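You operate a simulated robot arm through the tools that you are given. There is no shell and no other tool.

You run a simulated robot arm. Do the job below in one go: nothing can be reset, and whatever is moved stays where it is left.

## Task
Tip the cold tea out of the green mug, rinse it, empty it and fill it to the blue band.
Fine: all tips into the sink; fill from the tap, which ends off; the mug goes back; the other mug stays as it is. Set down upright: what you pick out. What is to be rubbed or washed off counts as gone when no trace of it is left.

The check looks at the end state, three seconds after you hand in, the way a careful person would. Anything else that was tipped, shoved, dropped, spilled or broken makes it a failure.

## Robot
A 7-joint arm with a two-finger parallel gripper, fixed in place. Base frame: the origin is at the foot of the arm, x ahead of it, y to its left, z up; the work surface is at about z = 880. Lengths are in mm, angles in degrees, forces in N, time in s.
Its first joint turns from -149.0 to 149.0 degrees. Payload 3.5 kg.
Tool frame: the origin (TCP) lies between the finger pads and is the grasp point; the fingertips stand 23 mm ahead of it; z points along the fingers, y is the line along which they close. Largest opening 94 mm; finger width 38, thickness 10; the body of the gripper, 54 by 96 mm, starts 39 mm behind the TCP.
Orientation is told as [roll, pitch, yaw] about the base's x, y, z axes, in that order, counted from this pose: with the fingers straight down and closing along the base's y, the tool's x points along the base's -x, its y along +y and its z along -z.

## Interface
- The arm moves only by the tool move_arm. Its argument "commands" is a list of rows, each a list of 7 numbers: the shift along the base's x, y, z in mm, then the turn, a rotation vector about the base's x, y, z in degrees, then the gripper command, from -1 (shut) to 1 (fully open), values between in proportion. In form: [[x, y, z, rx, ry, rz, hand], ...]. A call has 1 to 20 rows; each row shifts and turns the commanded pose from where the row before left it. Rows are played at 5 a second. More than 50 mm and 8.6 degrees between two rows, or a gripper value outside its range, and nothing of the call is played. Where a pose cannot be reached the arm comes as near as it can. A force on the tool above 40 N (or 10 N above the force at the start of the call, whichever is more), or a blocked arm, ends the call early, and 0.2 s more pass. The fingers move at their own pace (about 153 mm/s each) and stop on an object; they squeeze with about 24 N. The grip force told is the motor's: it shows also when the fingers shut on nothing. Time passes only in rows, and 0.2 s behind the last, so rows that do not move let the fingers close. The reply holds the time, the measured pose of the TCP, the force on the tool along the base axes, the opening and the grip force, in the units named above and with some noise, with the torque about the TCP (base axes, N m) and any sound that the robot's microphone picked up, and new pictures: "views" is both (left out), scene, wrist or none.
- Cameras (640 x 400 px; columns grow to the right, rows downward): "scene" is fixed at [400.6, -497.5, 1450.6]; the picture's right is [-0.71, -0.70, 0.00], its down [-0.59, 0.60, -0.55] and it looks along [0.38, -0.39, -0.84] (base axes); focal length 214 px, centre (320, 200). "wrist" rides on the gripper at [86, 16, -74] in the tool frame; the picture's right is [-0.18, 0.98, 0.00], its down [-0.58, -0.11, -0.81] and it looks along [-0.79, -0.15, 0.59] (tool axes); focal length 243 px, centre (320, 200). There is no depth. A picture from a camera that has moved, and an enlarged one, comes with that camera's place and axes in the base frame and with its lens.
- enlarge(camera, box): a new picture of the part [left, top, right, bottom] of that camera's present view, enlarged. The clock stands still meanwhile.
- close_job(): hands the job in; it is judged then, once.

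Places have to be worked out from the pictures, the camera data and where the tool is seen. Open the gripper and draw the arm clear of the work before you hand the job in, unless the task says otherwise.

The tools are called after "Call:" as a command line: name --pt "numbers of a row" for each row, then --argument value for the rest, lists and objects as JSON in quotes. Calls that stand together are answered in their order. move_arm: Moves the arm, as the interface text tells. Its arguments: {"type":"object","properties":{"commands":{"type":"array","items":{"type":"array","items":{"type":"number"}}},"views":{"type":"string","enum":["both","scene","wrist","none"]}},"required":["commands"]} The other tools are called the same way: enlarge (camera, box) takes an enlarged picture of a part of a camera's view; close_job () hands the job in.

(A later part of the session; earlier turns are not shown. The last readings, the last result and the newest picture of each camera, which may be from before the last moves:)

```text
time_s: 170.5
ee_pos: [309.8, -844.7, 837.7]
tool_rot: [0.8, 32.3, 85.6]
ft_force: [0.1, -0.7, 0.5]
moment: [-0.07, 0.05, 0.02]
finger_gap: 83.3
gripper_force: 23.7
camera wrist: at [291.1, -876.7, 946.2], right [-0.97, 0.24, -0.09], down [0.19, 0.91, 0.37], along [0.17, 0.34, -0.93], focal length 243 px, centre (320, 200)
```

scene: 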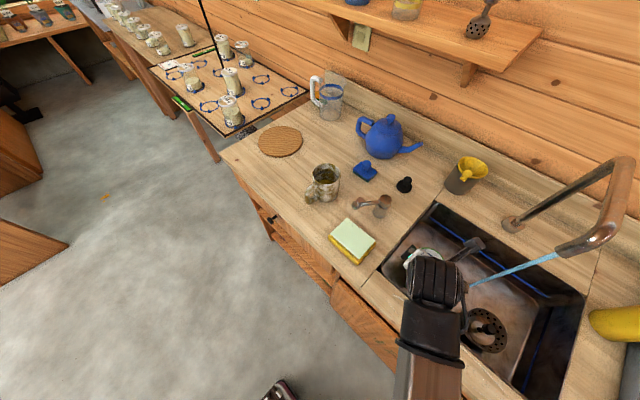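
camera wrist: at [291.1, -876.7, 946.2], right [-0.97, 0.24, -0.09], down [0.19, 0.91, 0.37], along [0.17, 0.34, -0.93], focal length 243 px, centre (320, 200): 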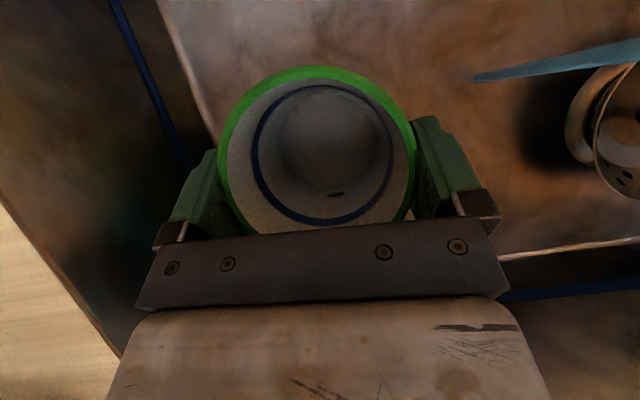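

Gripped, but about 4 mm higher on the mug than before. I'll re-seat 3 mm lower for a better hold, then lift clear.

Call:
move_arm --pt "0 0 0 0 0 0 0.9" --pt "0 0 0 0 0 0 1" --pt "0 -1.5 -2 0 0 0 1" --pt "0 -1 -1.5 0 0 0 1" --pt "0 0 0 0 0 0 0.8" --pt "0 0 0 0 0 0 0.4" --pt "0 0 0 0 0 0 -1" --pt "0 0 0 0 0 0 -1" --pt "0 0 0 0 0 0 -1" --pt "0 0 2 0 0 0 -1" --pt "0 0 6 0 0 0 -1" --pt "0 0 12 0 0 0 -1" --pt "0 0 18 0 0 0 -1" --pt "0 1 20 0 0 0 -1" --pt "0 1 20 0 0 0 -1" --pt "0 1 18 0 0 0 -1" --pt "0 1 12 0 0 0 -1" --pt "0 0 6 0 0 0 -1" --pt "0 0 2 0 0 0 -1" --views "both"

```text
time_s: 174.5
ee_pos: [310.0, -844.2, 949.3]
tool_rot: [0.7, 32.4, 85.5]
ft_force: [0.5, -0.8, -2.7]
moment: [-0.02, 0.01, 0.0]
finger_gap: 83.2
gripper_force: 23.2
camera wrist: at [291.7, -876.2, 1058.7], right [-0.97, 0.24, -0.09], down [0.19, 0.91, 0.37], along [0.17, 0.34, -0.93], focal length 243 px, centre (320, 200)
```

scene: 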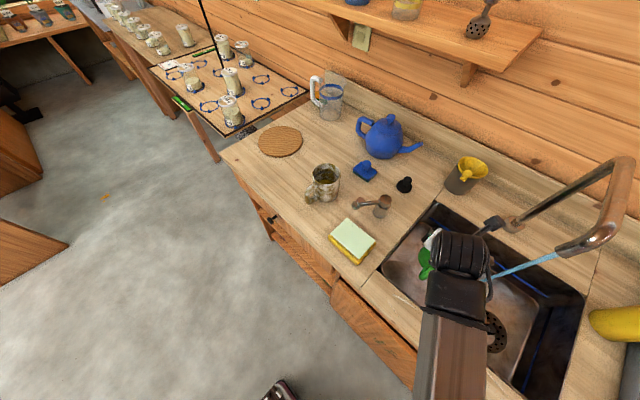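
wrist: 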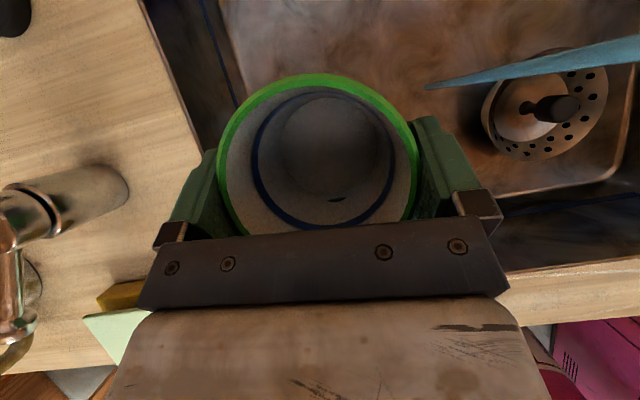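

The mug is held and the stream is running. I'll tilt the mouth 30° towards the hand, so the palm and camera clear the stream, and move beside the stream first.

Call:
move_arm --pt "0 0 -1 -2 0 0 -1" --pt "0 0 -2 -4 0 0 -1" --pt "0 -1 -3 -5 0 0 -1" --pt "0 -2 -3 -5 0 0 -1" --pt "0 -2 -3 -5 0 0 -1" --pt "-2 -2 -2 -5 0 0 -1" --pt "-5 -1 -1 -3 0 0 -1" --pt "-8 -1 0 -1 0 0 -1" --pt "-8 -1 0 0 0 0 -1" --pt "-4 0 0 0 0 0 -1" --views "both"

```text
time_s: 176.7
ee_pos: [282.2, -854.0, 933.5]
tool_rot: [-4.3, 62.2, 81.6]
ft_force: [1.0, 0.3, -2.8]
moment: [0.07, 0.0, 0.03]
finger_gap: 83.3
gripper_force: 23.8
camera wrist: at [263.8, -826.4, 1044.5], right [-0.97, 0.16, -0.2], down [0.19, 0.97, -0.14], along [0.17, -0.17, -0.97], focal length 243 px, centre (320, 200)
```

scene: 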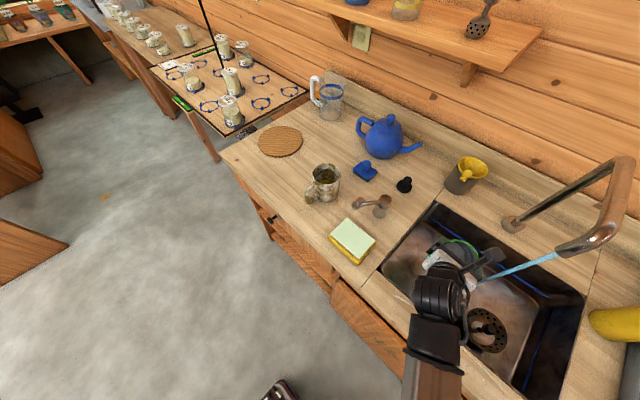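
wrist: 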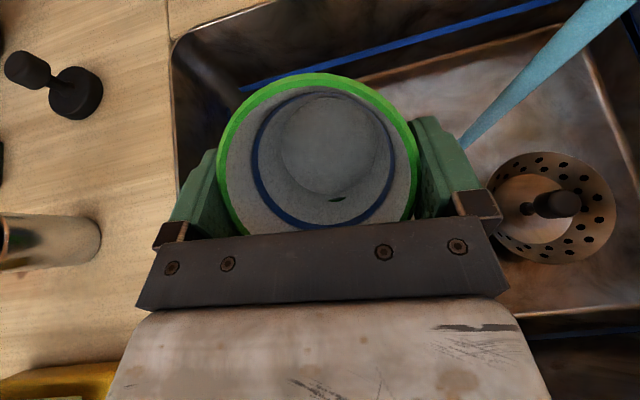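

The stream is to the right of the mug in this view. I'll slide the mug under it (TCP x≈200) and look.

Call:
move_arm --pt "-5 0 0 0 0 0 -1" --pt "-12 0 0 0 0 0 -1" --pt "-16 0 0 0 0 0 -1" --pt "-18 0 0 0 0 0 -1" --pt "-16 0 0 0 0 0 -1" --pt "-10 0 0 0 0 0 -1" --pt "-4 0 0 0 0 0 -1" --views "both"

Call:
enlarge --camera "wrist" --box '[200, 50, 430, 240]'

```text
time_s: 178.3
ee_pos: [200.9, -853.2, 934.9]
tool_rot: [-4.2, 62.2, 81.7]
ft_force: [0.1, 0.5, -3.2]
moment: [0.06, -0.03, -0.04]
finger_gap: 83.3
gripper_force: 23.7
camera wrist: at [181.9, -825.8, 1044.6], right [-0.97, 0.16, -0.2], down [0.19, 0.97, -0.14], along [0.17, -0.17, -0.97], focal length 243 px, centre (320, 200)
```

scene: 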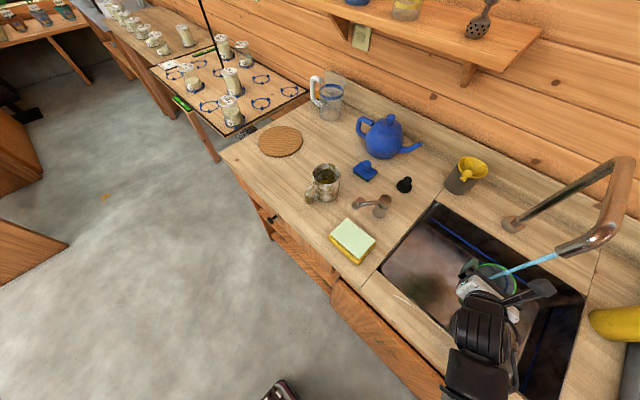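
wrist: 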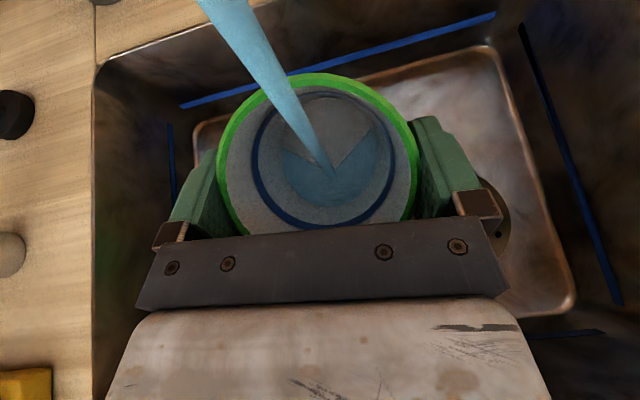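

```text
2.11 times, centred on (315, 145) of wrist
camera zoom: at [181.9, -825.8, 1044.6], right [-0.97, 0.16, -0.2], down [0.19, 0.97, -0.14], along [0.17, -0.17, -0.97], focal length 511 px, centre (330, 316)
```

zoom: 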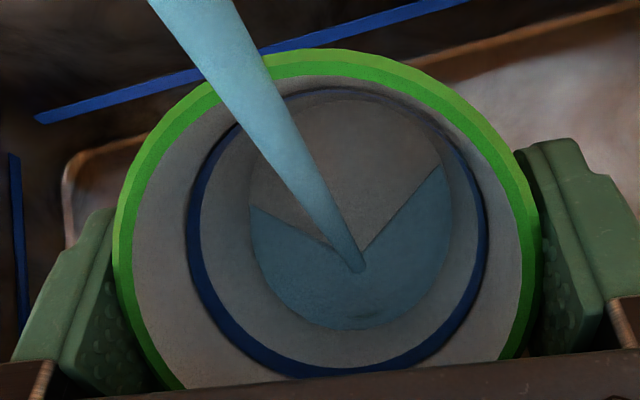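

Water is collecting in the mug now: a blue pool is visible at the bottom. I'll fill in short steps and watch the level.

Call:
move_arm --pt "0 0 0 0 0 0 -1" --pt "0 0 0 0 0 0 -1" --views "wrist"

Call:
enlarge --camera "wrist" --box '[200, 50, 430, 240]'

```text
time_s: 178.9
ee_pos: [200.9, -852.3, 934.5]
tool_rot: [-4.2, 62.2, 81.8]
ft_force: [0.2, 0.9, -4.3]
moment: [0.07, -0.01, 0.0]
finger_gap: 83.5
gripper_force: 24.0
camera wrist: at [182.0, -825.9, 1044.5], right [-0.97, 0.16, -0.2], down [0.19, 0.97, -0.14], along [0.17, -0.17, -0.97], focal length 243 px, centre (320, 200)
```

wrist: 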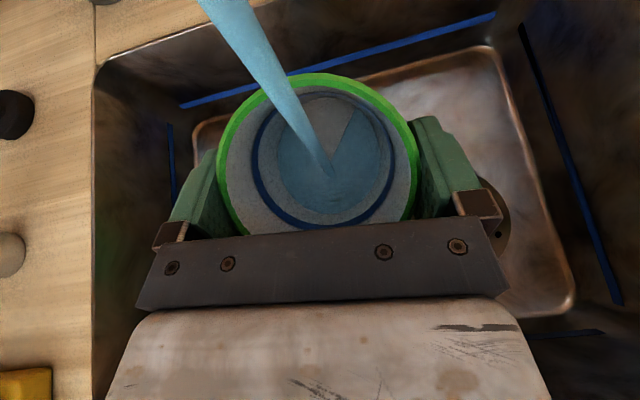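

```text
2.11 times, centred on (315, 145) of wrist
camera zoom: at [182.0, -825.9, 1044.5], right [-0.97, 0.16, -0.2], down [0.19, 0.97, -0.14], along [0.17, -0.17, -0.97], focal length 511 px, centre (330, 316)
```

zoom: 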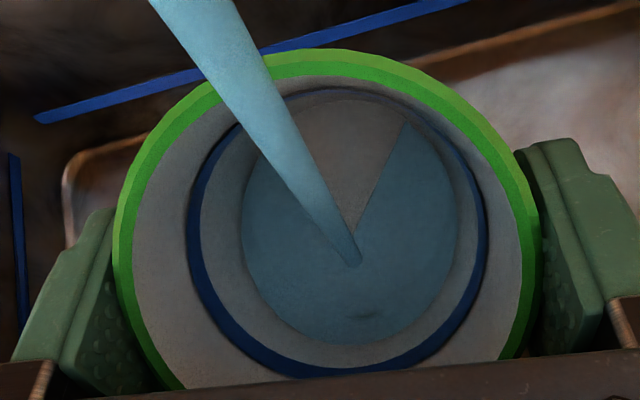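

The level is rising quickly, roughly 50–60 ml/s. I'll give it about 0.8 s more and check the rate.

Call:
move_arm --pt "0 0 0 0 0 0 -1" --pt "0 0 0 0 0 0 -1" --pt "0 0 0 0 0 0 -1" --views "wrist"

Call:
enlarge --camera "wrist" --box '[200, 50, 430, 240]'

```text
time_s: 179.7
ee_pos: [200.9, -853.5, 933.7]
tool_rot: [-4.2, 62.2, 81.9]
ft_force: [-0.8, -1.0, -3.3]
moment: [0.05, 0.0, -0.01]
finger_gap: 83.6
gripper_force: 24.6
camera wrist: at [182.0, -825.9, 1044.5], right [-0.97, 0.16, -0.2], down [0.19, 0.97, -0.14], along [0.17, -0.17, -0.97], focal length 243 px, centre (320, 200)
```

wrist: 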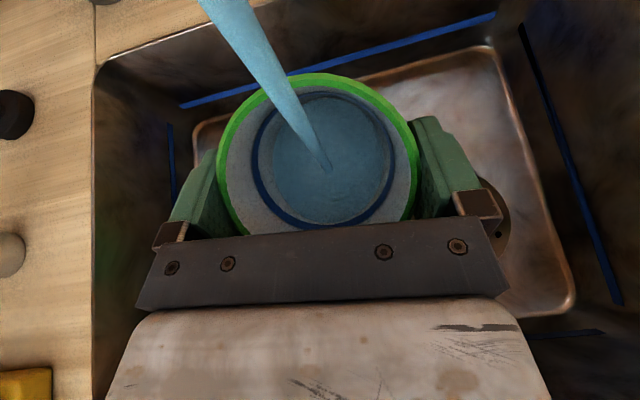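

```text
2.11 times, centred on (315, 145) of wrist
camera zoom: at [182.0, -825.9, 1044.5], right [-0.97, 0.16, -0.2], down [0.19, 0.97, -0.14], along [0.17, -0.17, -0.97], focal length 511 px, centre (330, 316)
```

zoom: 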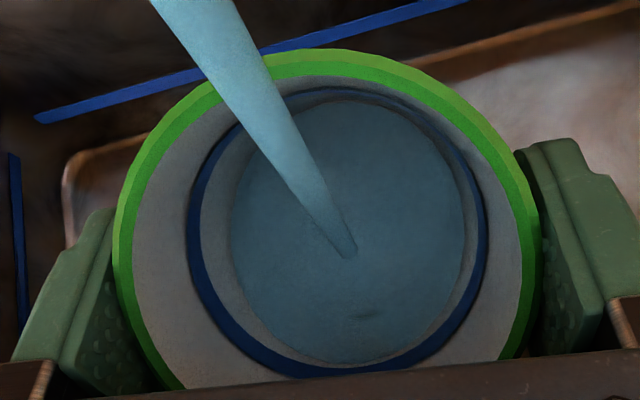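

The bottom is fully covered, roughly 90–100 ml. I'll use this as a proper rinse: move out of the stream, tip it all into the sink, then refill.

Call:
move_arm --pt "5 0 0 0 0 0 -1" --pt "12 1 0 0 0 0 -1" --pt "18 2 2 0 0 0 -1" --pt "22 4 6 0 0 0 -1" --pt "22 6 10 0 0 0 -1" --pt "20 8 14 0 0 0 -1" --pt "14 8 14 0 0 0 -1" --pt "7 6 10 0 0 0 -1" --pt "2 3 5 0 0 0 -1" --views "both"

Call:
enlarge --camera "wrist" --box '[200, 50, 430, 240]'

```text
time_s: 181.7
ee_pos: [323.8, -816.3, 995.1]
tool_rot: [-4.1, 62.2, 81.8]
ft_force: [0.1, 0.4, -5.2]
moment: [0.08, 0.02, 0.0]
finger_gap: 83.3
gripper_force: 23.7
camera wrist: at [304.4, -788.6, 1105.9], right [-0.97, 0.16, -0.2], down [0.19, 0.97, -0.14], along [0.17, -0.17, -0.97], focal length 243 px, centre (320, 200)
```

scene: 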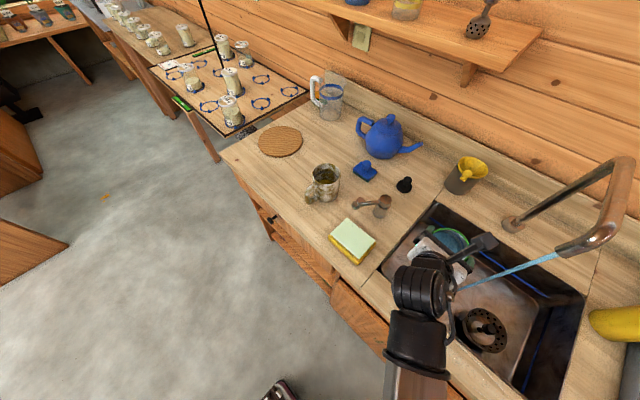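
wrist: 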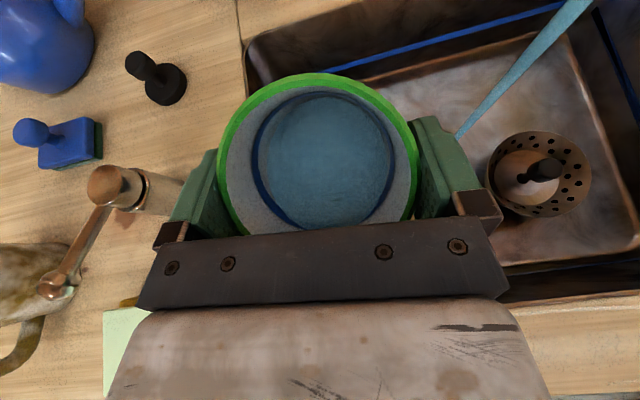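

```text
2.11 times, centred on (315, 145) of wrist
camera zoom: at [304.4, -788.6, 1105.9], right [-0.97, 0.16, -0.2], down [0.19, 0.97, -0.14], along [0.17, -0.17, -0.97], focal length 511 px, centre (330, 316)
```

zoom: 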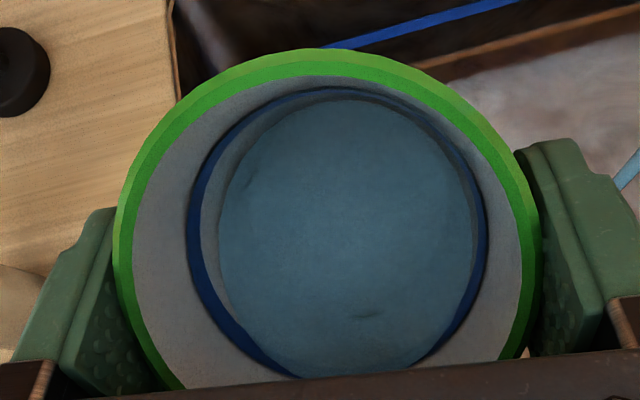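

About 150 ml is in the mug and it's clear of the stream. I'll roll it over towards -x to tip it all out into the sink.

Call:
move_arm --pt "0 0 0 0 -3 0 -1" --pt "0 0 0 0 -5 0 -1" --pt "0 0 0 0 -7 0 -1" --pt "0 0 0 0 -7 0 -1" --pt "0 0 0 0 -7 0 -1" --pt "0 0 0 0 -7 0 -1" --pt "0 0 0 0 -7 0 -1" --pt "0 0 0 0 -7 0 -1" --pt "0 0 0 0 -7 0 -1" --pt "0 0 0 0 -7 0 -1" --pt "0 0 0 0 -7 0 -1" --pt "0 0 0 0 -7 0 -1" --views "both"

```text
time_s: 184.3
ee_pos: [323.6, -815.8, 995.7]
tool_rot: [-81.3, 6.7, 27.6]
ft_force: [0.0, -0.2, -3.7]
moment: [0.1, 0.13, -0.01]
finger_gap: 83.3
gripper_force: 24.2
camera wrist: at [210.5, -788.3, 1000.6], right [-0.01, 0.16, -0.99], down [0.17, 0.97, 0.16], along [0.98, -0.17, -0.04], focal length 243 px, centre (320, 200)
```

scene: 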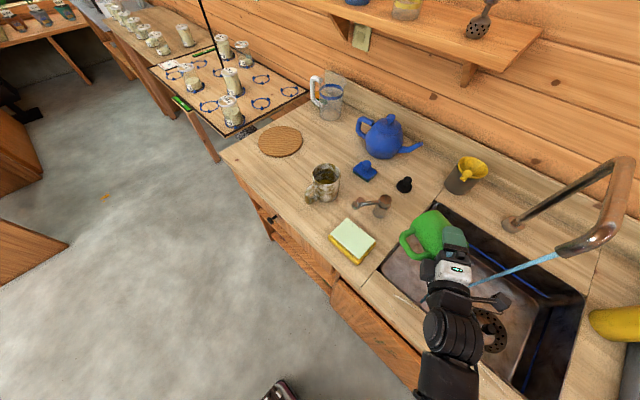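
wrist: 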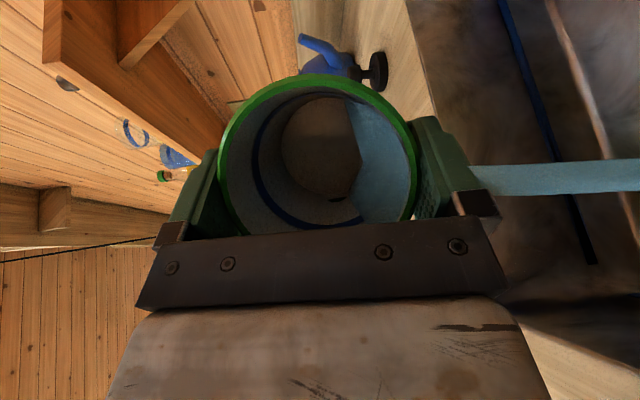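

Water is pouring out of the mug into the sink. I'll roll further and hold to drain it fully.

Call:
move_arm --pt "0 0 0 0 -7 0 -1" --pt "0 0 0 0 -7 0 -1" --pt "0 0 0 0 -7 0 -1" --pt "0 0 0 0 -5 0 -1" --pt "0 0 0 0 -3 0 -1" --pt "0 0 0 0 0 0 -1" --pt "0 0 0 0 0 0 -1" --pt "0 0 0 0 0 0 -1" --pt "0 0 0 0 0 0 -1" --pt "0 0 0 0 0 0 -1" --pt "0 0 0 0 0 0 -1" --views "both"

Call:
enlarge --camera "wrist" --box '[200, 50, 430, 240]'

```text
time_s: 186.7
ee_pos: [323.9, -814.9, 996.4]
tool_rot: [-94.4, -17.4, 29.0]
ft_force: [0.0, 0.8, -2.3]
moment: [0.09, 0.11, 0.0]
finger_gap: 83.4
gripper_force: 24.2
camera wrist: at [221.1, -788.5, 948.7], right [0.45, 0.16, -0.88], down [0.08, 0.97, 0.22], along [0.89, -0.17, 0.42], focal length 243 px, centre (320, 200)
```

scene: 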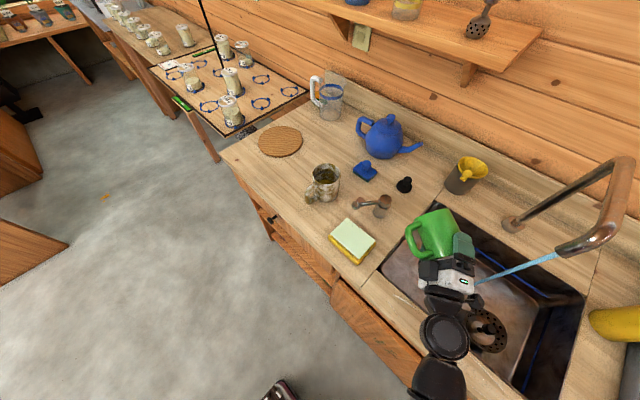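
wrist: 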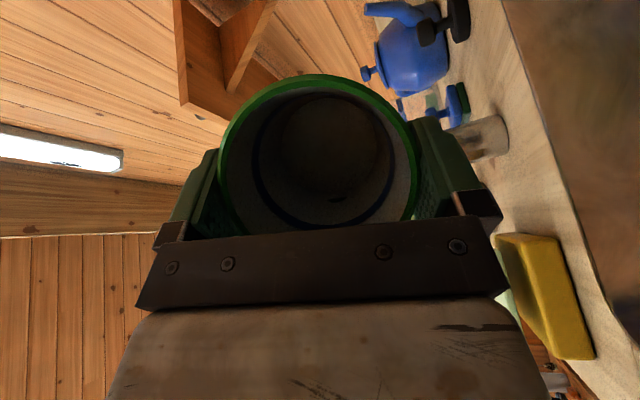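

```text
2.11 times, centred on (315, 145) of wrist
camera zoom: at [221.1, -788.5, 948.7], right [0.45, 0.16, -0.88], down [0.08, 0.97, 0.22], along [0.89, -0.17, 0.42], focal length 511 px, centre (330, 316)
```

zoom: 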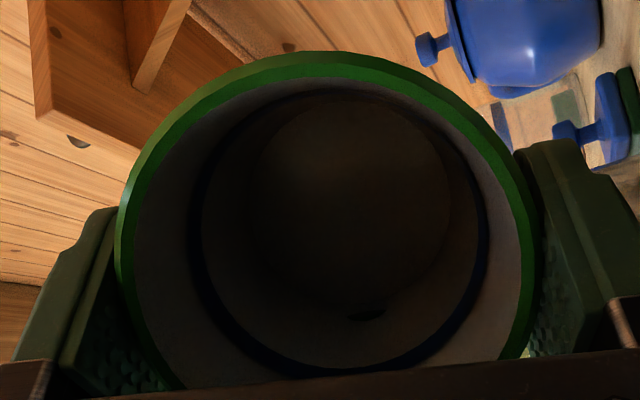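

The mug is drained. I'll roll back up to the fill pose.

Call:
move_arm --pt "0 0 0 0 3 0 -1" --pt "0 0 0 0 5 0 -1" --pt "0 0 0 0 7 0 -1" --pt "0 0 0 0 7 0 -1" --pt "0 0 0 0 7 0 -1" --pt "0 0 0 0 7 0 -1" --pt "0 0 0 0 7 0 -1" --pt "0 0 0 0 7 0 -1" --pt "0 0 0 0 7 0 -1" --pt "0 0 0 0 7 0 -1" --pt "0 0 0 0 7 0 -1" --pt "0 0 0 0 7 0 -1" --pt "0 0 0 0 7 0 -1" --pt "0 0 0 0 7 0 -1" --pt "0 0 0 0 7 0 -1" --pt "0 0 0 0 5 0 -1" --pt "0 0 0 0 3 0 -1" --views "both"

Call:
enlarge --camera "wrist" --box '[200, 50, 430, 240]'

Call:
enlarge --camera "scene" --box '[400, 190, 560, 310]'

```text
time_s: 190.3
ee_pos: [323.8, -816.4, 996.7]
tool_rot: [-4.0, 62.3, 81.8]
ft_force: [0.1, -0.4, -2.7]
moment: [0.02, 0.0, 0.0]
finger_gap: 83.2
gripper_force: 23.4
camera wrist: at [305.6, -788.7, 1106.3], right [-0.97, 0.16, -0.19], down [0.19, 0.97, -0.14], along [0.17, -0.17, -0.97], focal length 243 px, centre (320, 200)
```

scene: 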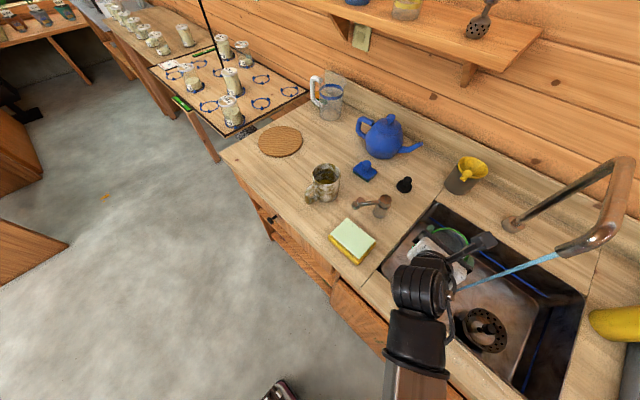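
wrist: 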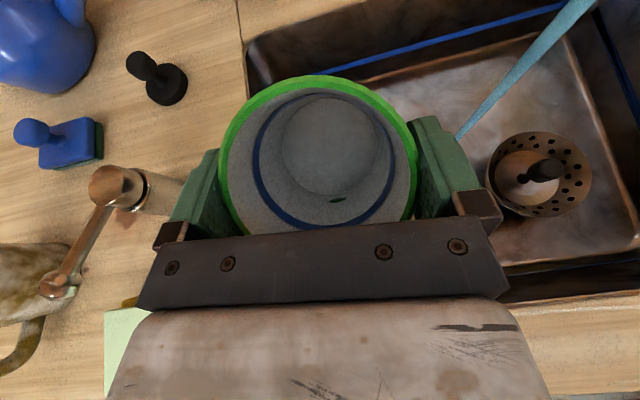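

```text
2.11 times, centred on (315, 145) of wrist
camera zoom: at [305.6, -788.7, 1106.3], right [-0.97, 0.16, -0.19], down [0.19, 0.97, -0.14], along [0.17, -0.17, -0.97], focal length 511 px, centre (330, 316)
```

zoom: 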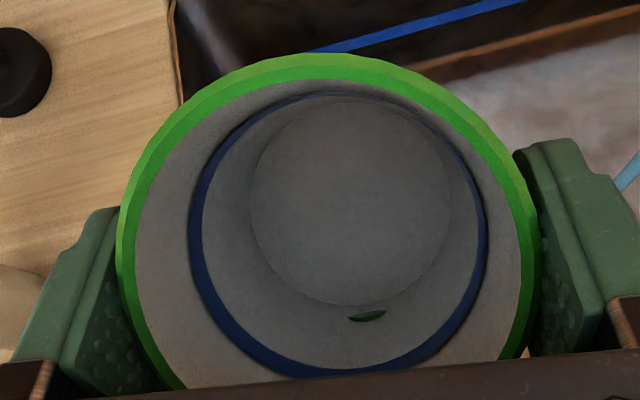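

```text
3.33 times, centred on (480, 250) of scene
camera zoom: at [400.6, -497.5, 1450.6], right [-0.71, -0.7, 0.0], down [-0.59, 0.6, -0.55], along [0.38, -0.39, -0.84], focal length 715 px, centre (-213, 33)
```

zoom: 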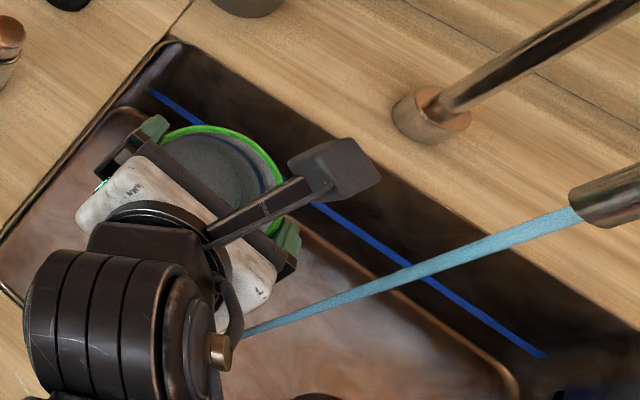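

The mug is empty and clean. I'll go back beside the stream for the real fill.

Call:
move_arm --pt "-3 -3 -4 0 0 0 -1" --pt "-7 -7 -10 0 0 0 -1" --pt "-10 -9 -15 0 0 0 -1" --pt "-10 -9 -15 0 0 0 -1" --pt "-8 -7 -12 0 0 0 -1" --pt "-4 -2 -6 0 0 0 -1" --views "none"

Call:
move_arm --pt "-5 0 0 0 0 0 -1" --pt "-12 0 0 0 0 0 -1" --pt "-16 0 0 0 0 0 -1" --pt "-18 0 0 0 0 0 -1" --pt "-16 0 0 0 0 0 -1" --pt "-10 0 0 0 0 0 -1" --pt "-3 0 0 0 0 0 -1" --views "wrist"

Call:
enlarge --camera "wrist" --box '[200, 50, 430, 240]'

```text
time_s: 191.7
ee_pos: [279.6, -854.2, 934.2]
tool_rot: [-4.2, 62.2, 81.8]
ft_force: [0.0, 0.2, -3.2]
moment: [0.05, 0.0, 0.03]
finger_gap: 83.1
gripper_force: 24.2
```

```text
time_s: 193.3
ee_pos: [202.0, -852.7, 933.1]
tool_rot: [-4.2, 62.2, 81.7]
ft_force: [1.3, 0.2, -2.6]
moment: [0.04, -0.01, 0.01]
finger_gap: 83.5
gripper_force: 23.8
camera wrist: at [182.6, -825.4, 1043.6], right [-0.97, 0.16, -0.2], down [0.19, 0.97, -0.14], along [0.17, -0.17, -0.97], focal length 243 px, centre (320, 200)
```

wrist: 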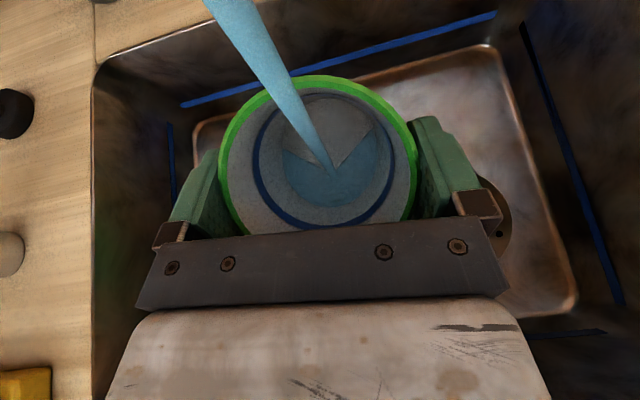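

```text
2.11 times, centred on (315, 145) of wrist
camera zoom: at [182.6, -825.4, 1043.6], right [-0.97, 0.16, -0.2], down [0.19, 0.97, -0.14], along [0.17, -0.17, -0.97], focal length 511 px, centre (330, 316)
```

zoom: 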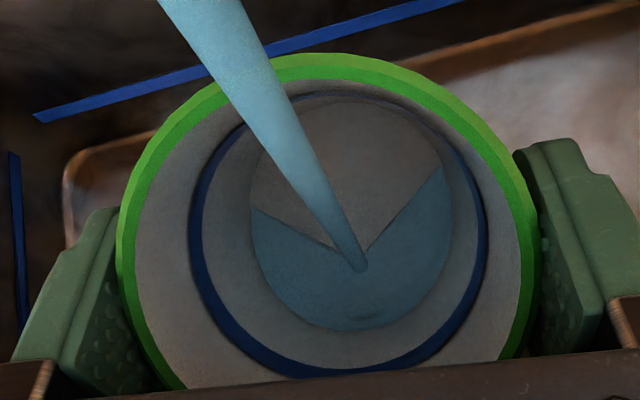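

Same starting pool as last time, so the fill rate repeats. I'll hold for 1.6 s and check the level.

Call:
move_arm --pt "0 0 0 0 0 0 -1" --pt "0 0 0 0 0 0 -1" --pt "0 0 0 0 0 0 -1" --pt "0 0 0 0 0 0 -1" --pt "0 0 0 0 0 0 -1" --pt "0 0 0 0 0 0 -1" --pt "0 0 0 0 0 0 -1" --views "wrist"

Call:
enlarge --camera "wrist" --box '[200, 50, 430, 240]'

```text
time_s: 194.9
ee_pos: [201.3, -851.7, 931.7]
tool_rot: [-4.3, 62.2, 81.9]
ft_force: [-0.2, 0.7, -4.4]
moment: [0.08, 0.0, 0.0]
finger_gap: 83.7
gripper_force: 23.9
camera wrist: at [182.8, -825.5, 1043.6], right [-0.97, 0.16, -0.2], down [0.19, 0.97, -0.14], along [0.17, -0.17, -0.97], focal length 243 px, centre (320, 200)
```

wrist: 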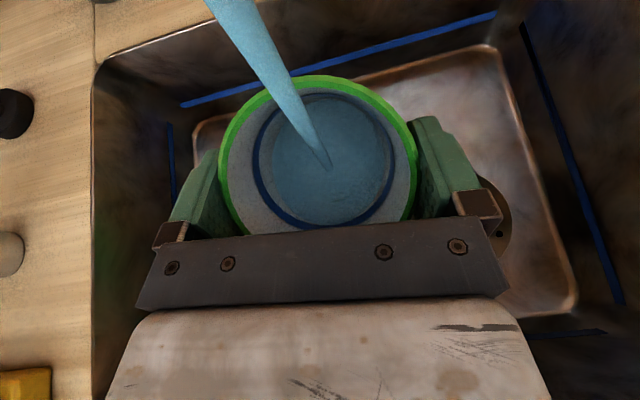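

```text
2.11 times, centred on (315, 145) of wrist
camera zoom: at [182.8, -825.5, 1043.6], right [-0.97, 0.16, -0.2], down [0.19, 0.97, -0.14], along [0.17, -0.17, -0.97], focal length 511 px, centre (330, 316)
```

zoom: 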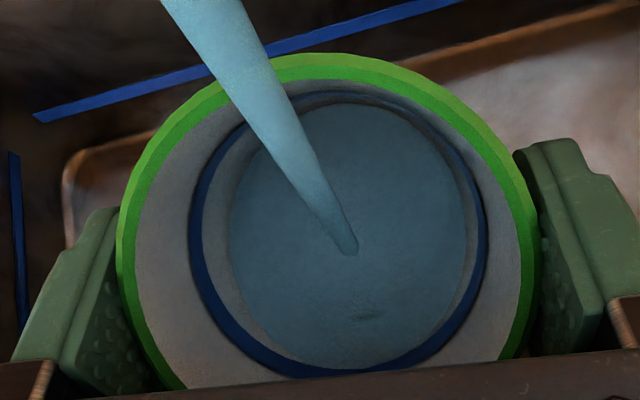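

The level is now about 107 ml, rising roughly 55 ml/s. The exit move adds about 55 ml, and mid-band is about 215 ml. So one more second, then leave the stream.

Call:
move_arm --pt "0 0 0 0 0 0 -1" --pt "0 0 0 0 0 0 -1" --pt "0 0 0 0 0 0 -1" --pt "0 0 0 0 0 0 -1" --views "wrist"

Call:
enlarge --camera "wrist" --box '[200, 50, 430, 240]'

```text
time_s: 195.9
ee_pos: [201.7, -852.4, 932.5]
tool_rot: [-4.2, 62.1, 81.8]
ft_force: [0.2, 0.9, -5.1]
moment: [0.07, 0.0, 0.01]
finger_gap: 83.2
gripper_force: 24.3
camera wrist: at [182.8, -825.5, 1043.6], right [-0.97, 0.16, -0.2], down [0.19, 0.97, -0.14], along [0.17, -0.17, -0.97], focal length 243 px, centre (320, 200)
```

wrist: 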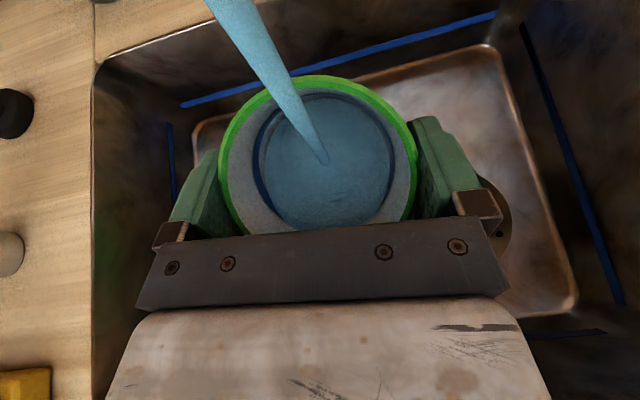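

```text
2.11 times, centred on (315, 145) of wrist
camera zoom: at [182.8, -825.5, 1043.6], right [-0.97, 0.16, -0.2], down [0.19, 0.97, -0.14], along [0.17, -0.17, -0.97], focal length 511 px, centre (330, 316)
```

zoom: 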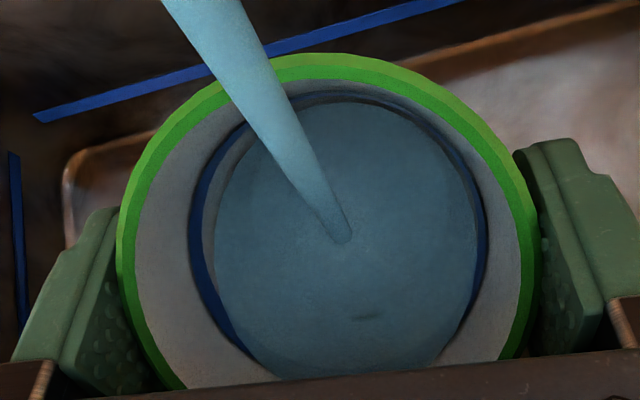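

The level is on track at about 160 ml. I'll leave the stream now with the same exit move as before.

Call:
move_arm --pt "5 0 0 0 0 0 -1" --pt "12 1 0 0 0 0 -1" --pt "18 2 2 0 0 0 -1" --pt "22 4 6 0 0 0 -1" --pt "22 6 10 0 0 0 -1" --pt "20 8 14 0 0 0 -1" --pt "14 8 14 0 0 0 -1" --pt "7 6 10 0 0 0 -1" --pt "2 3 5 0 0 0 -1" --views "wrist"

Call:
enlarge --camera "wrist" --box '[200, 50, 430, 240]'

```text
time_s: 197.9
ee_pos: [324.4, -814.4, 995.2]
tool_rot: [-4.0, 62.2, 81.8]
ft_force: [-0.1, 0.5, -5.3]
moment: [0.08, 0.02, 0.02]
finger_gap: 83.4
gripper_force: 23.6
camera wrist: at [305.4, -787.7, 1105.6], right [-0.97, 0.16, -0.2], down [0.19, 0.97, -0.14], along [0.17, -0.17, -0.97], focal length 243 px, centre (320, 200)
```

wrist: 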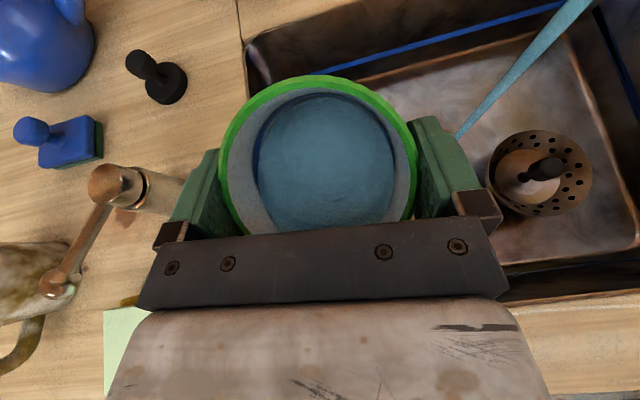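

```text
2.11 times, centred on (315, 145) of wrist
camera zoom: at [305.4, -787.7, 1105.6], right [-0.97, 0.16, -0.2], down [0.19, 0.97, -0.14], along [0.17, -0.17, -0.97], focal length 511 px, centre (330, 316)
```

zoom: 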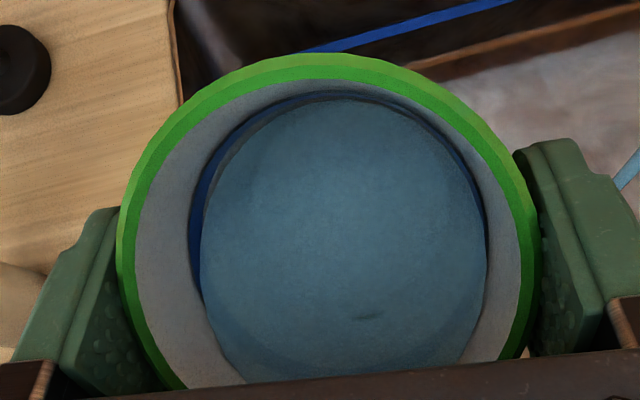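

The water's edges now reach the middle of the band at the sides. I'll bring the mug upright, over the sink, and check the level.

Call:
move_arm --pt "0 0 1 2 0 0 -1" --pt "0 0 2 4 0 0 -1" --pt "0 0 3 5 0 0 -1" --pt "0 0 3 5 0 0 -1" --pt "0 0 3 5 0 0 -1" --pt "0 0 3 5 0 0 -1" --pt "0 0 2 3 0 0 -1" --pt "0 0 1 1 0 0 -1" --pt "0 0 0 0 0 0 -1" --views "both"

Call:
enlarge --camera "wrist" --box '[200, 50, 430, 240]'

```text
time_s: 199.9
ee_pos: [324.0, -814.6, 1013.1]
tool_rot: [0.7, 32.4, 85.6]
ft_force: [-0.2, 0.9, -4.9]
moment: [-0.05, 0.02, -0.01]
finger_gap: 83.2
gripper_force: 24.1
camera wrist: at [305.4, -847.0, 1121.8], right [-0.97, 0.24, -0.09], down [0.19, 0.91, 0.37], along [0.17, 0.34, -0.93], focal length 243 px, centre (320, 200)
```

scene: 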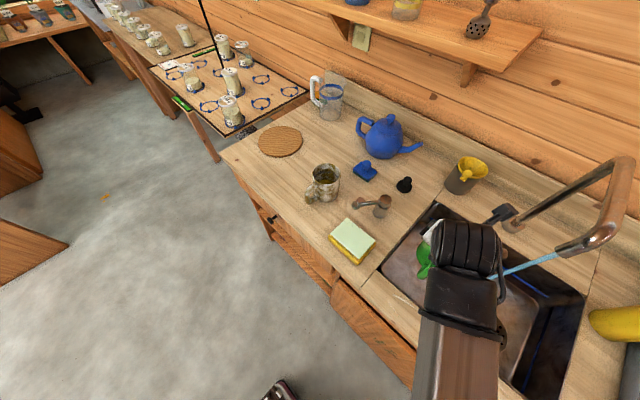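
wrist: 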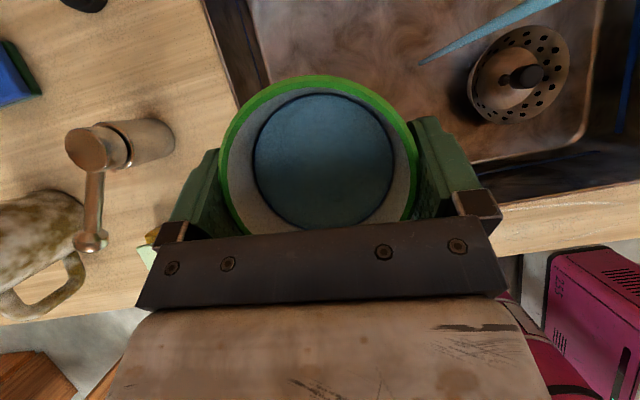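

```text
2.11 times, centred on (315, 145) of wrist
camera zoom: at [305.4, -847.0, 1121.8], right [-0.97, 0.24, -0.09], down [0.19, 0.91, 0.37], along [0.17, 0.34, -0.93], focal length 511 px, centre (330, 316)
```

zoom: 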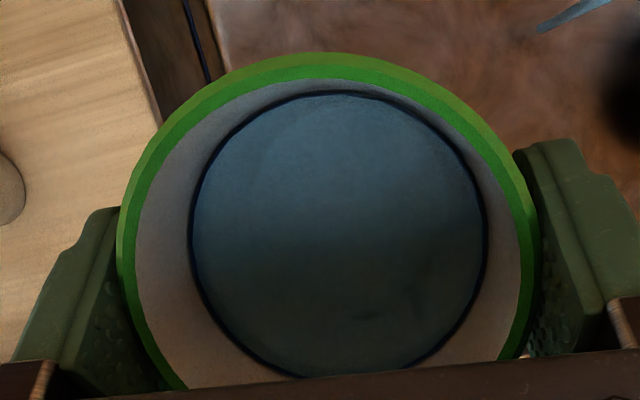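

Upright, the surface lies within the blue band with just a thin ring of the band showing above it all round. The load is about 4.9 N, as expected. I'll lift gently and carry the mug back towards its place.

Call:
move_arm --pt "0 0 3 0 0 0 -1" --pt "0 1 6 0 0 0 -1" --pt "0 2 10 0 0 0 -1" --pt "1 3 14 0 0 0 -1" --pt "3 3 16 0 0 0 -1" --pt "6 3 14 0 0 0 -1" --pt "9 3 10 0 0 0 -1" --pt "12 2 8 0 0 0 -1" --pt "15 1 4 0 0 0 -1" --pt "18 0 2 0 0 0 -1" --pt "20 0 0 0 0 0 -1" --pt "22 0 0 0 0 0 -1" --pt "22 0 0 0 0 0 -1" --pt "22 0 0 0 0 0 -1" --pt "22 0 0 0 0 0 -1" --pt "22 0 0 0 0 0 -1" --pt "22 0 0 0 0 0 -1" --pt "22 0 0 0 0 0 -1" --pt "22 0 0 0 0 0 -1" --pt "22 0 0 0 0 0 -1" --views "none"

Call:
move_arm --pt "20 0 0 0 0 0 -1" --pt "22 0 0 0 0 0 -1" --pt "22 0 0 0 0 0 -1" --pt "22 0 0 0 0 0 -1" --pt "22 0 0 0 0 0 -1" --pt "22 0 0 0 0 0 -1" --pt "20 0 0 0 0 0 -1" --pt "18 0 0 0 0 0 -1" --pt "14 0 0 0 0 0 -1" --pt "10 0 0 0 0 0 -1" --pt "7 -1 0 0 0 0 -1" --pt "4 -1 0 0 0 0 -1" --pt "2 -1 0 0 0 0 -1" --views "both"

```text
time_s: 204.1
ee_pos: [606.1, -797.4, 1100.7]
tool_rot: [0.7, 32.4, 85.3]
ft_force: [0.1, 0.5, -4.7]
moment: [-0.04, 0.01, -0.01]
finger_gap: 83.0
gripper_force: 23.8
```

```text
time_s: 206.9
ee_pos: [811.3, -798.4, 1098.8]
tool_rot: [0.8, 32.4, 85.5]
ft_force: [0.4, 0.7, -6.6]
moment: [-0.01, 0.01, 0.01]
finger_gap: 83.3
gripper_force: 24.1
camera wrist: at [792.0, -831.3, 1208.2], right [-0.97, 0.24, -0.09], down [0.19, 0.91, 0.37], along [0.17, 0.34, -0.93], focal length 243 px, centre (320, 200)
```

scene: 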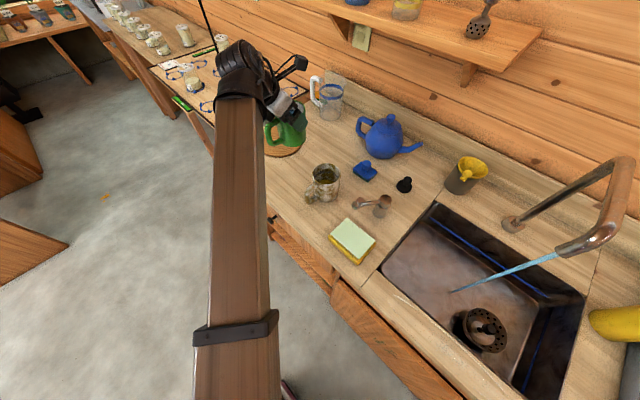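
wrist: 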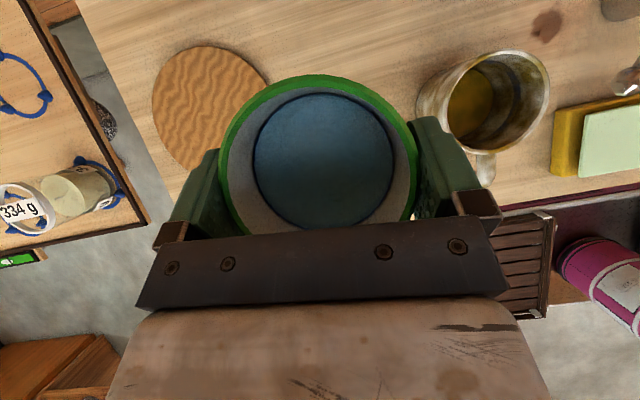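

The water is still level in the mug. I'll move over the original spot and lower most of the way.

Call:
move_arm --pt "3 0 -2 0 0 0 -1" --pt "6 -1 -6 0 0 0 -1" --pt "6 -1 -10 0 0 0 -1" --pt "5 -1 -14 0 0 0 -1" --pt "2 0 -16 0 0 0 -1" --pt "1 0 -16 0 0 0 -1" --pt "0 0 -16 0 0 0 -1" --pt "0 0 -14 0 0 0 -1" --pt "0 0 -12 0 0 0 -1" --pt "0 0 -9 0 0 0 -1" --pt "0 0 -5 0 0 0 -1" --pt "0 0 -2 0 0 0 -1" --views "both"

Call:
enlarge --camera "scene" --box '[230, 100, 330, 190]'

Call:
enlarge --camera "wrist" --box '[100, 0, 460, 240]'

```text
time_s: 209.5
ee_pos: [834.2, -803.8, 976.6]
tool_rot: [0.8, 32.3, 85.5]
ft_force: [-0.3, -0.3, -5.4]
moment: [-0.06, 0.0, -0.02]
finger_gap: 83.1
gripper_force: 23.5
camera wrist: at [815.2, -834.6, 1086.5], right [-0.97, 0.24, -0.09], down [0.19, 0.91, 0.37], along [0.17, 0.34, -0.93], focal length 243 px, centre (320, 200)
```

scene: 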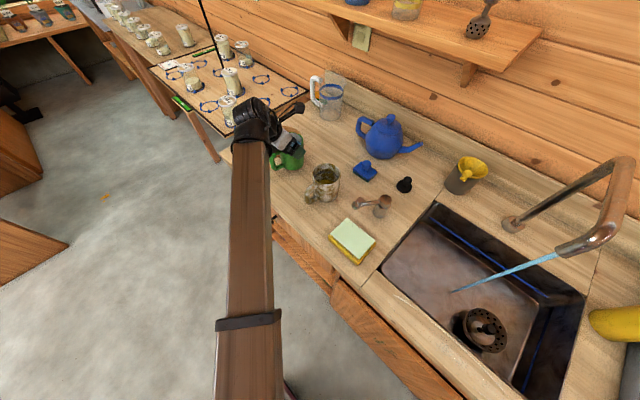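
wrist: 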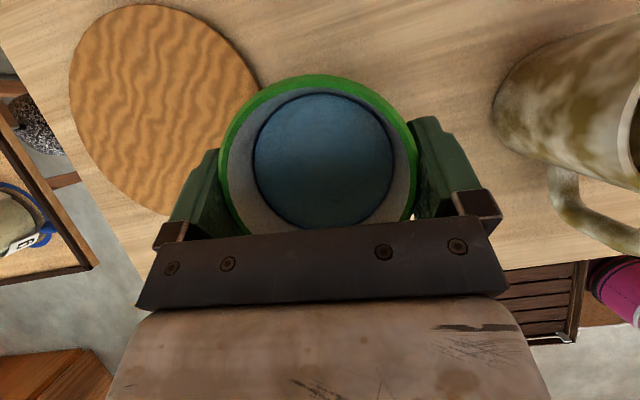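

```text
4.44 times, centred on (280, 145) of scene
camera zoom: at [400.6, -497.5, 1450.6], right [-0.71, -0.7, 0.0], down [-0.59, 0.6, -0.55], along [0.38, -0.39, -0.84], focal length 953 px, centre (498, 444)
```

zoom: 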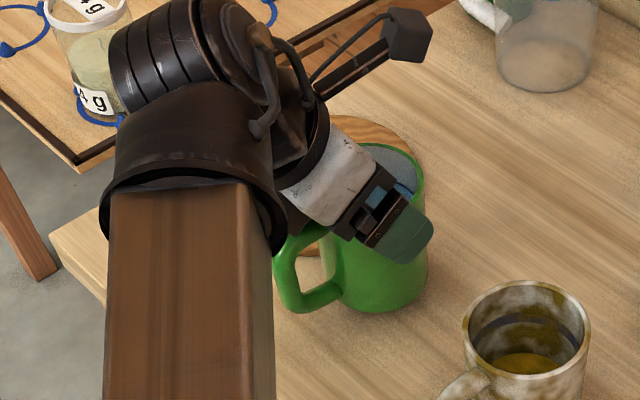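

```text
1.67 times, centred on (280, 120) of wrist
camera zoom: at [815.2, -834.6, 1086.5], right [-0.97, 0.24, -0.09], down [0.19, 0.91, 0.37], along [0.17, 0.34, -0.93], focal length 404 px, centre (387, 333)
```

zoom: 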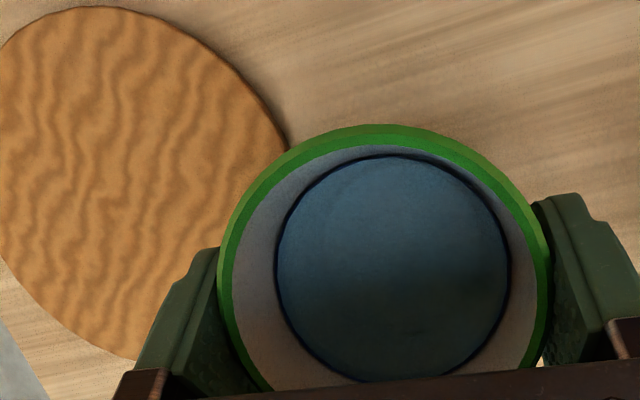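

Level is steady and the spot is right, with about 8 mm of clearance from the coaster. I'll lower the last centimetre or so in small steps.

Call:
move_arm --pt "0 1.5 -3 0 0 0 -1" --pt "0 1 -3 0 0 0 -1" --pt "0 0 -2 0 0 0 -1" --pt "0 0 -1.5 0 0 0 -1" --pt "0 0 -1 0 0 0 -1" --views "none"

```text
time_s: 210.7
ee_pos: [833.8, -800.0, 966.1]
tool_rot: [0.7, 32.3, 85.5]
ft_force: [-0.4, 0.3, -5.5]
moment: [-0.05, 0.01, -0.04]
finger_gap: 83.2
gripper_force: 23.9
```

Still hanging free at z=966. I'll continue down in 1 mm steps until it touches.

Call:
move_arm --pt "0 0 -1 0 0 0 -1" --pt "0 0 -1 0 0 0 -1" --views "none"

Call:
move_arm --pt "0 0 -1 0 0 0 -1" --views "none"

```text
time_s: 211.3
ee_pos: [833.4, -801.5, 964.9]
tool_rot: [0.8, 32.4, 85.6]
ft_force: [-0.2, 0.8, -5.8]
moment: [-0.04, 0.01, 0.0]
finger_gap: 83.1
gripper_force: 23.8
```

```text
time_s: 211.7
ee_pos: [832.7, -800.7, 964.6]
tool_rot: [0.7, 32.4, 85.5]
ft_force: [0.3, -0.2, -5.6]
moment: [-0.03, 0.01, 0.0]
finger_gap: 83.5
gripper_force: 24.3
```

Call:
move_arm --pt "0 0 -1 0 0 0 -1" --views "none"

Call:
move_arm --pt "0 0 -1 0 0 0 -1" --views "none"

```text
time_s: 212.1
ee_pos: [834.0, -799.2, 962.5]
tool_rot: [0.6, 32.4, 85.4]
ft_force: [-0.2, 0.9, -4.7]
moment: [0.01, 0.01, -0.02]
finger_gap: 83.5
gripper_force: 24.3
```

```text
time_s: 212.5
ee_pos: [834.3, -800.0, 962.0]
tool_rot: [0.7, 32.4, 85.5]
ft_force: [-0.3, 0.4, -5.9]
moment: [-0.05, -0.01, 0.0]
finger_gap: 83.4
gripper_force: 23.7
```

Still no contact at z=962 (load about 5–6 N). I'll carry on in 1 mm steps.

Call:
move_arm --pt "0 0 -1 0 0 0 -1" --views "none"

Call:
move_arm --pt "0 0 -1 0 0 0 -1" --views "scene"

Call:
enlarge --camera "scene" --box '[250, 120, 320, 180]'

```text
time_s: 212.9
ee_pos: [832.4, -799.6, 962.0]
tool_rot: [0.6, 32.4, 85.5]
ft_force: [0.5, 1.4, -1.4]
moment: [-0.14, -0.01, -0.02]
finger_gap: 83.0
gripper_force: 23.8
```

```text
time_s: 213.3
ee_pos: [833.6, -800.1, 961.6]
tool_rot: [0.6, 32.6, 85.4]
ft_force: [-0.4, 2.0, 6.4]
moment: [-0.32, -0.03, -0.05]
finger_gap: 83.4
gripper_force: 24.0
```

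scene: 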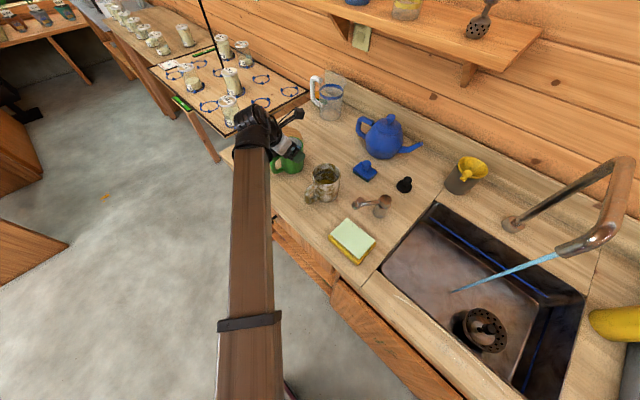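

```text
6.67 times, centred on (285, 150) of scene
camera zoom: at [400.6, -497.5, 1450.6], right [-0.71, -0.7, 0.0], down [-0.59, 0.6, -0.55], along [0.38, -0.39, -0.84], focal length 1430 px, centre (553, 533)
```

zoom: 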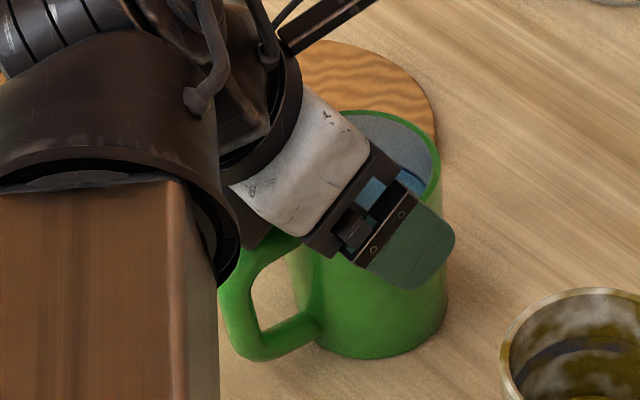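

Touchdown: the load has reversed to +6 N. I'll ease off slightly and open the fingers gently.

Call:
move_arm --pt "0 0 0.7 0 0 0 -1" --pt "0 0 0 0 0 0 0.77" --pt "0 0 0 0 0 0 0.82" --pt "0 0 0 0 0 0 0.9" --pt "0 0 0 0 0 0 1" --pt "0 0 0 0 0 0 1" --views "wrist"

```text
time_s: 214.7
ee_pos: [833.6, -800.1, 960.4]
tool_rot: [0.6, 32.4, 85.4]
ft_force: [0.0, 0.7, 0.2]
moment: [0.0, 0.0, -0.04]
finger_gap: 93.9
gripper_force: 0.1
camera wrist: at [815.3, -832.3, 1069.8], right [-0.97, 0.24, -0.09], down [0.19, 0.91, 0.37], along [0.17, 0.34, -0.93], focal length 243 px, centre (320, 200)
```

wrist: 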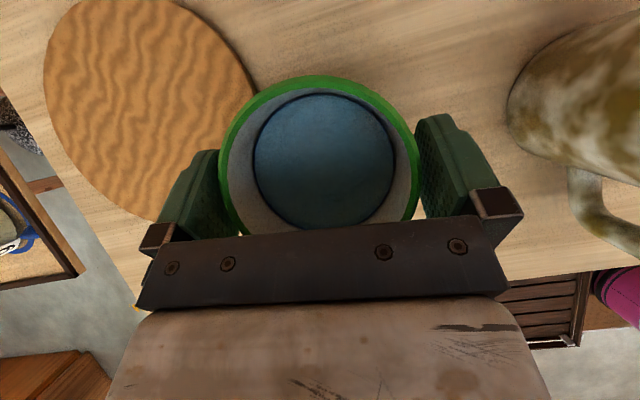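

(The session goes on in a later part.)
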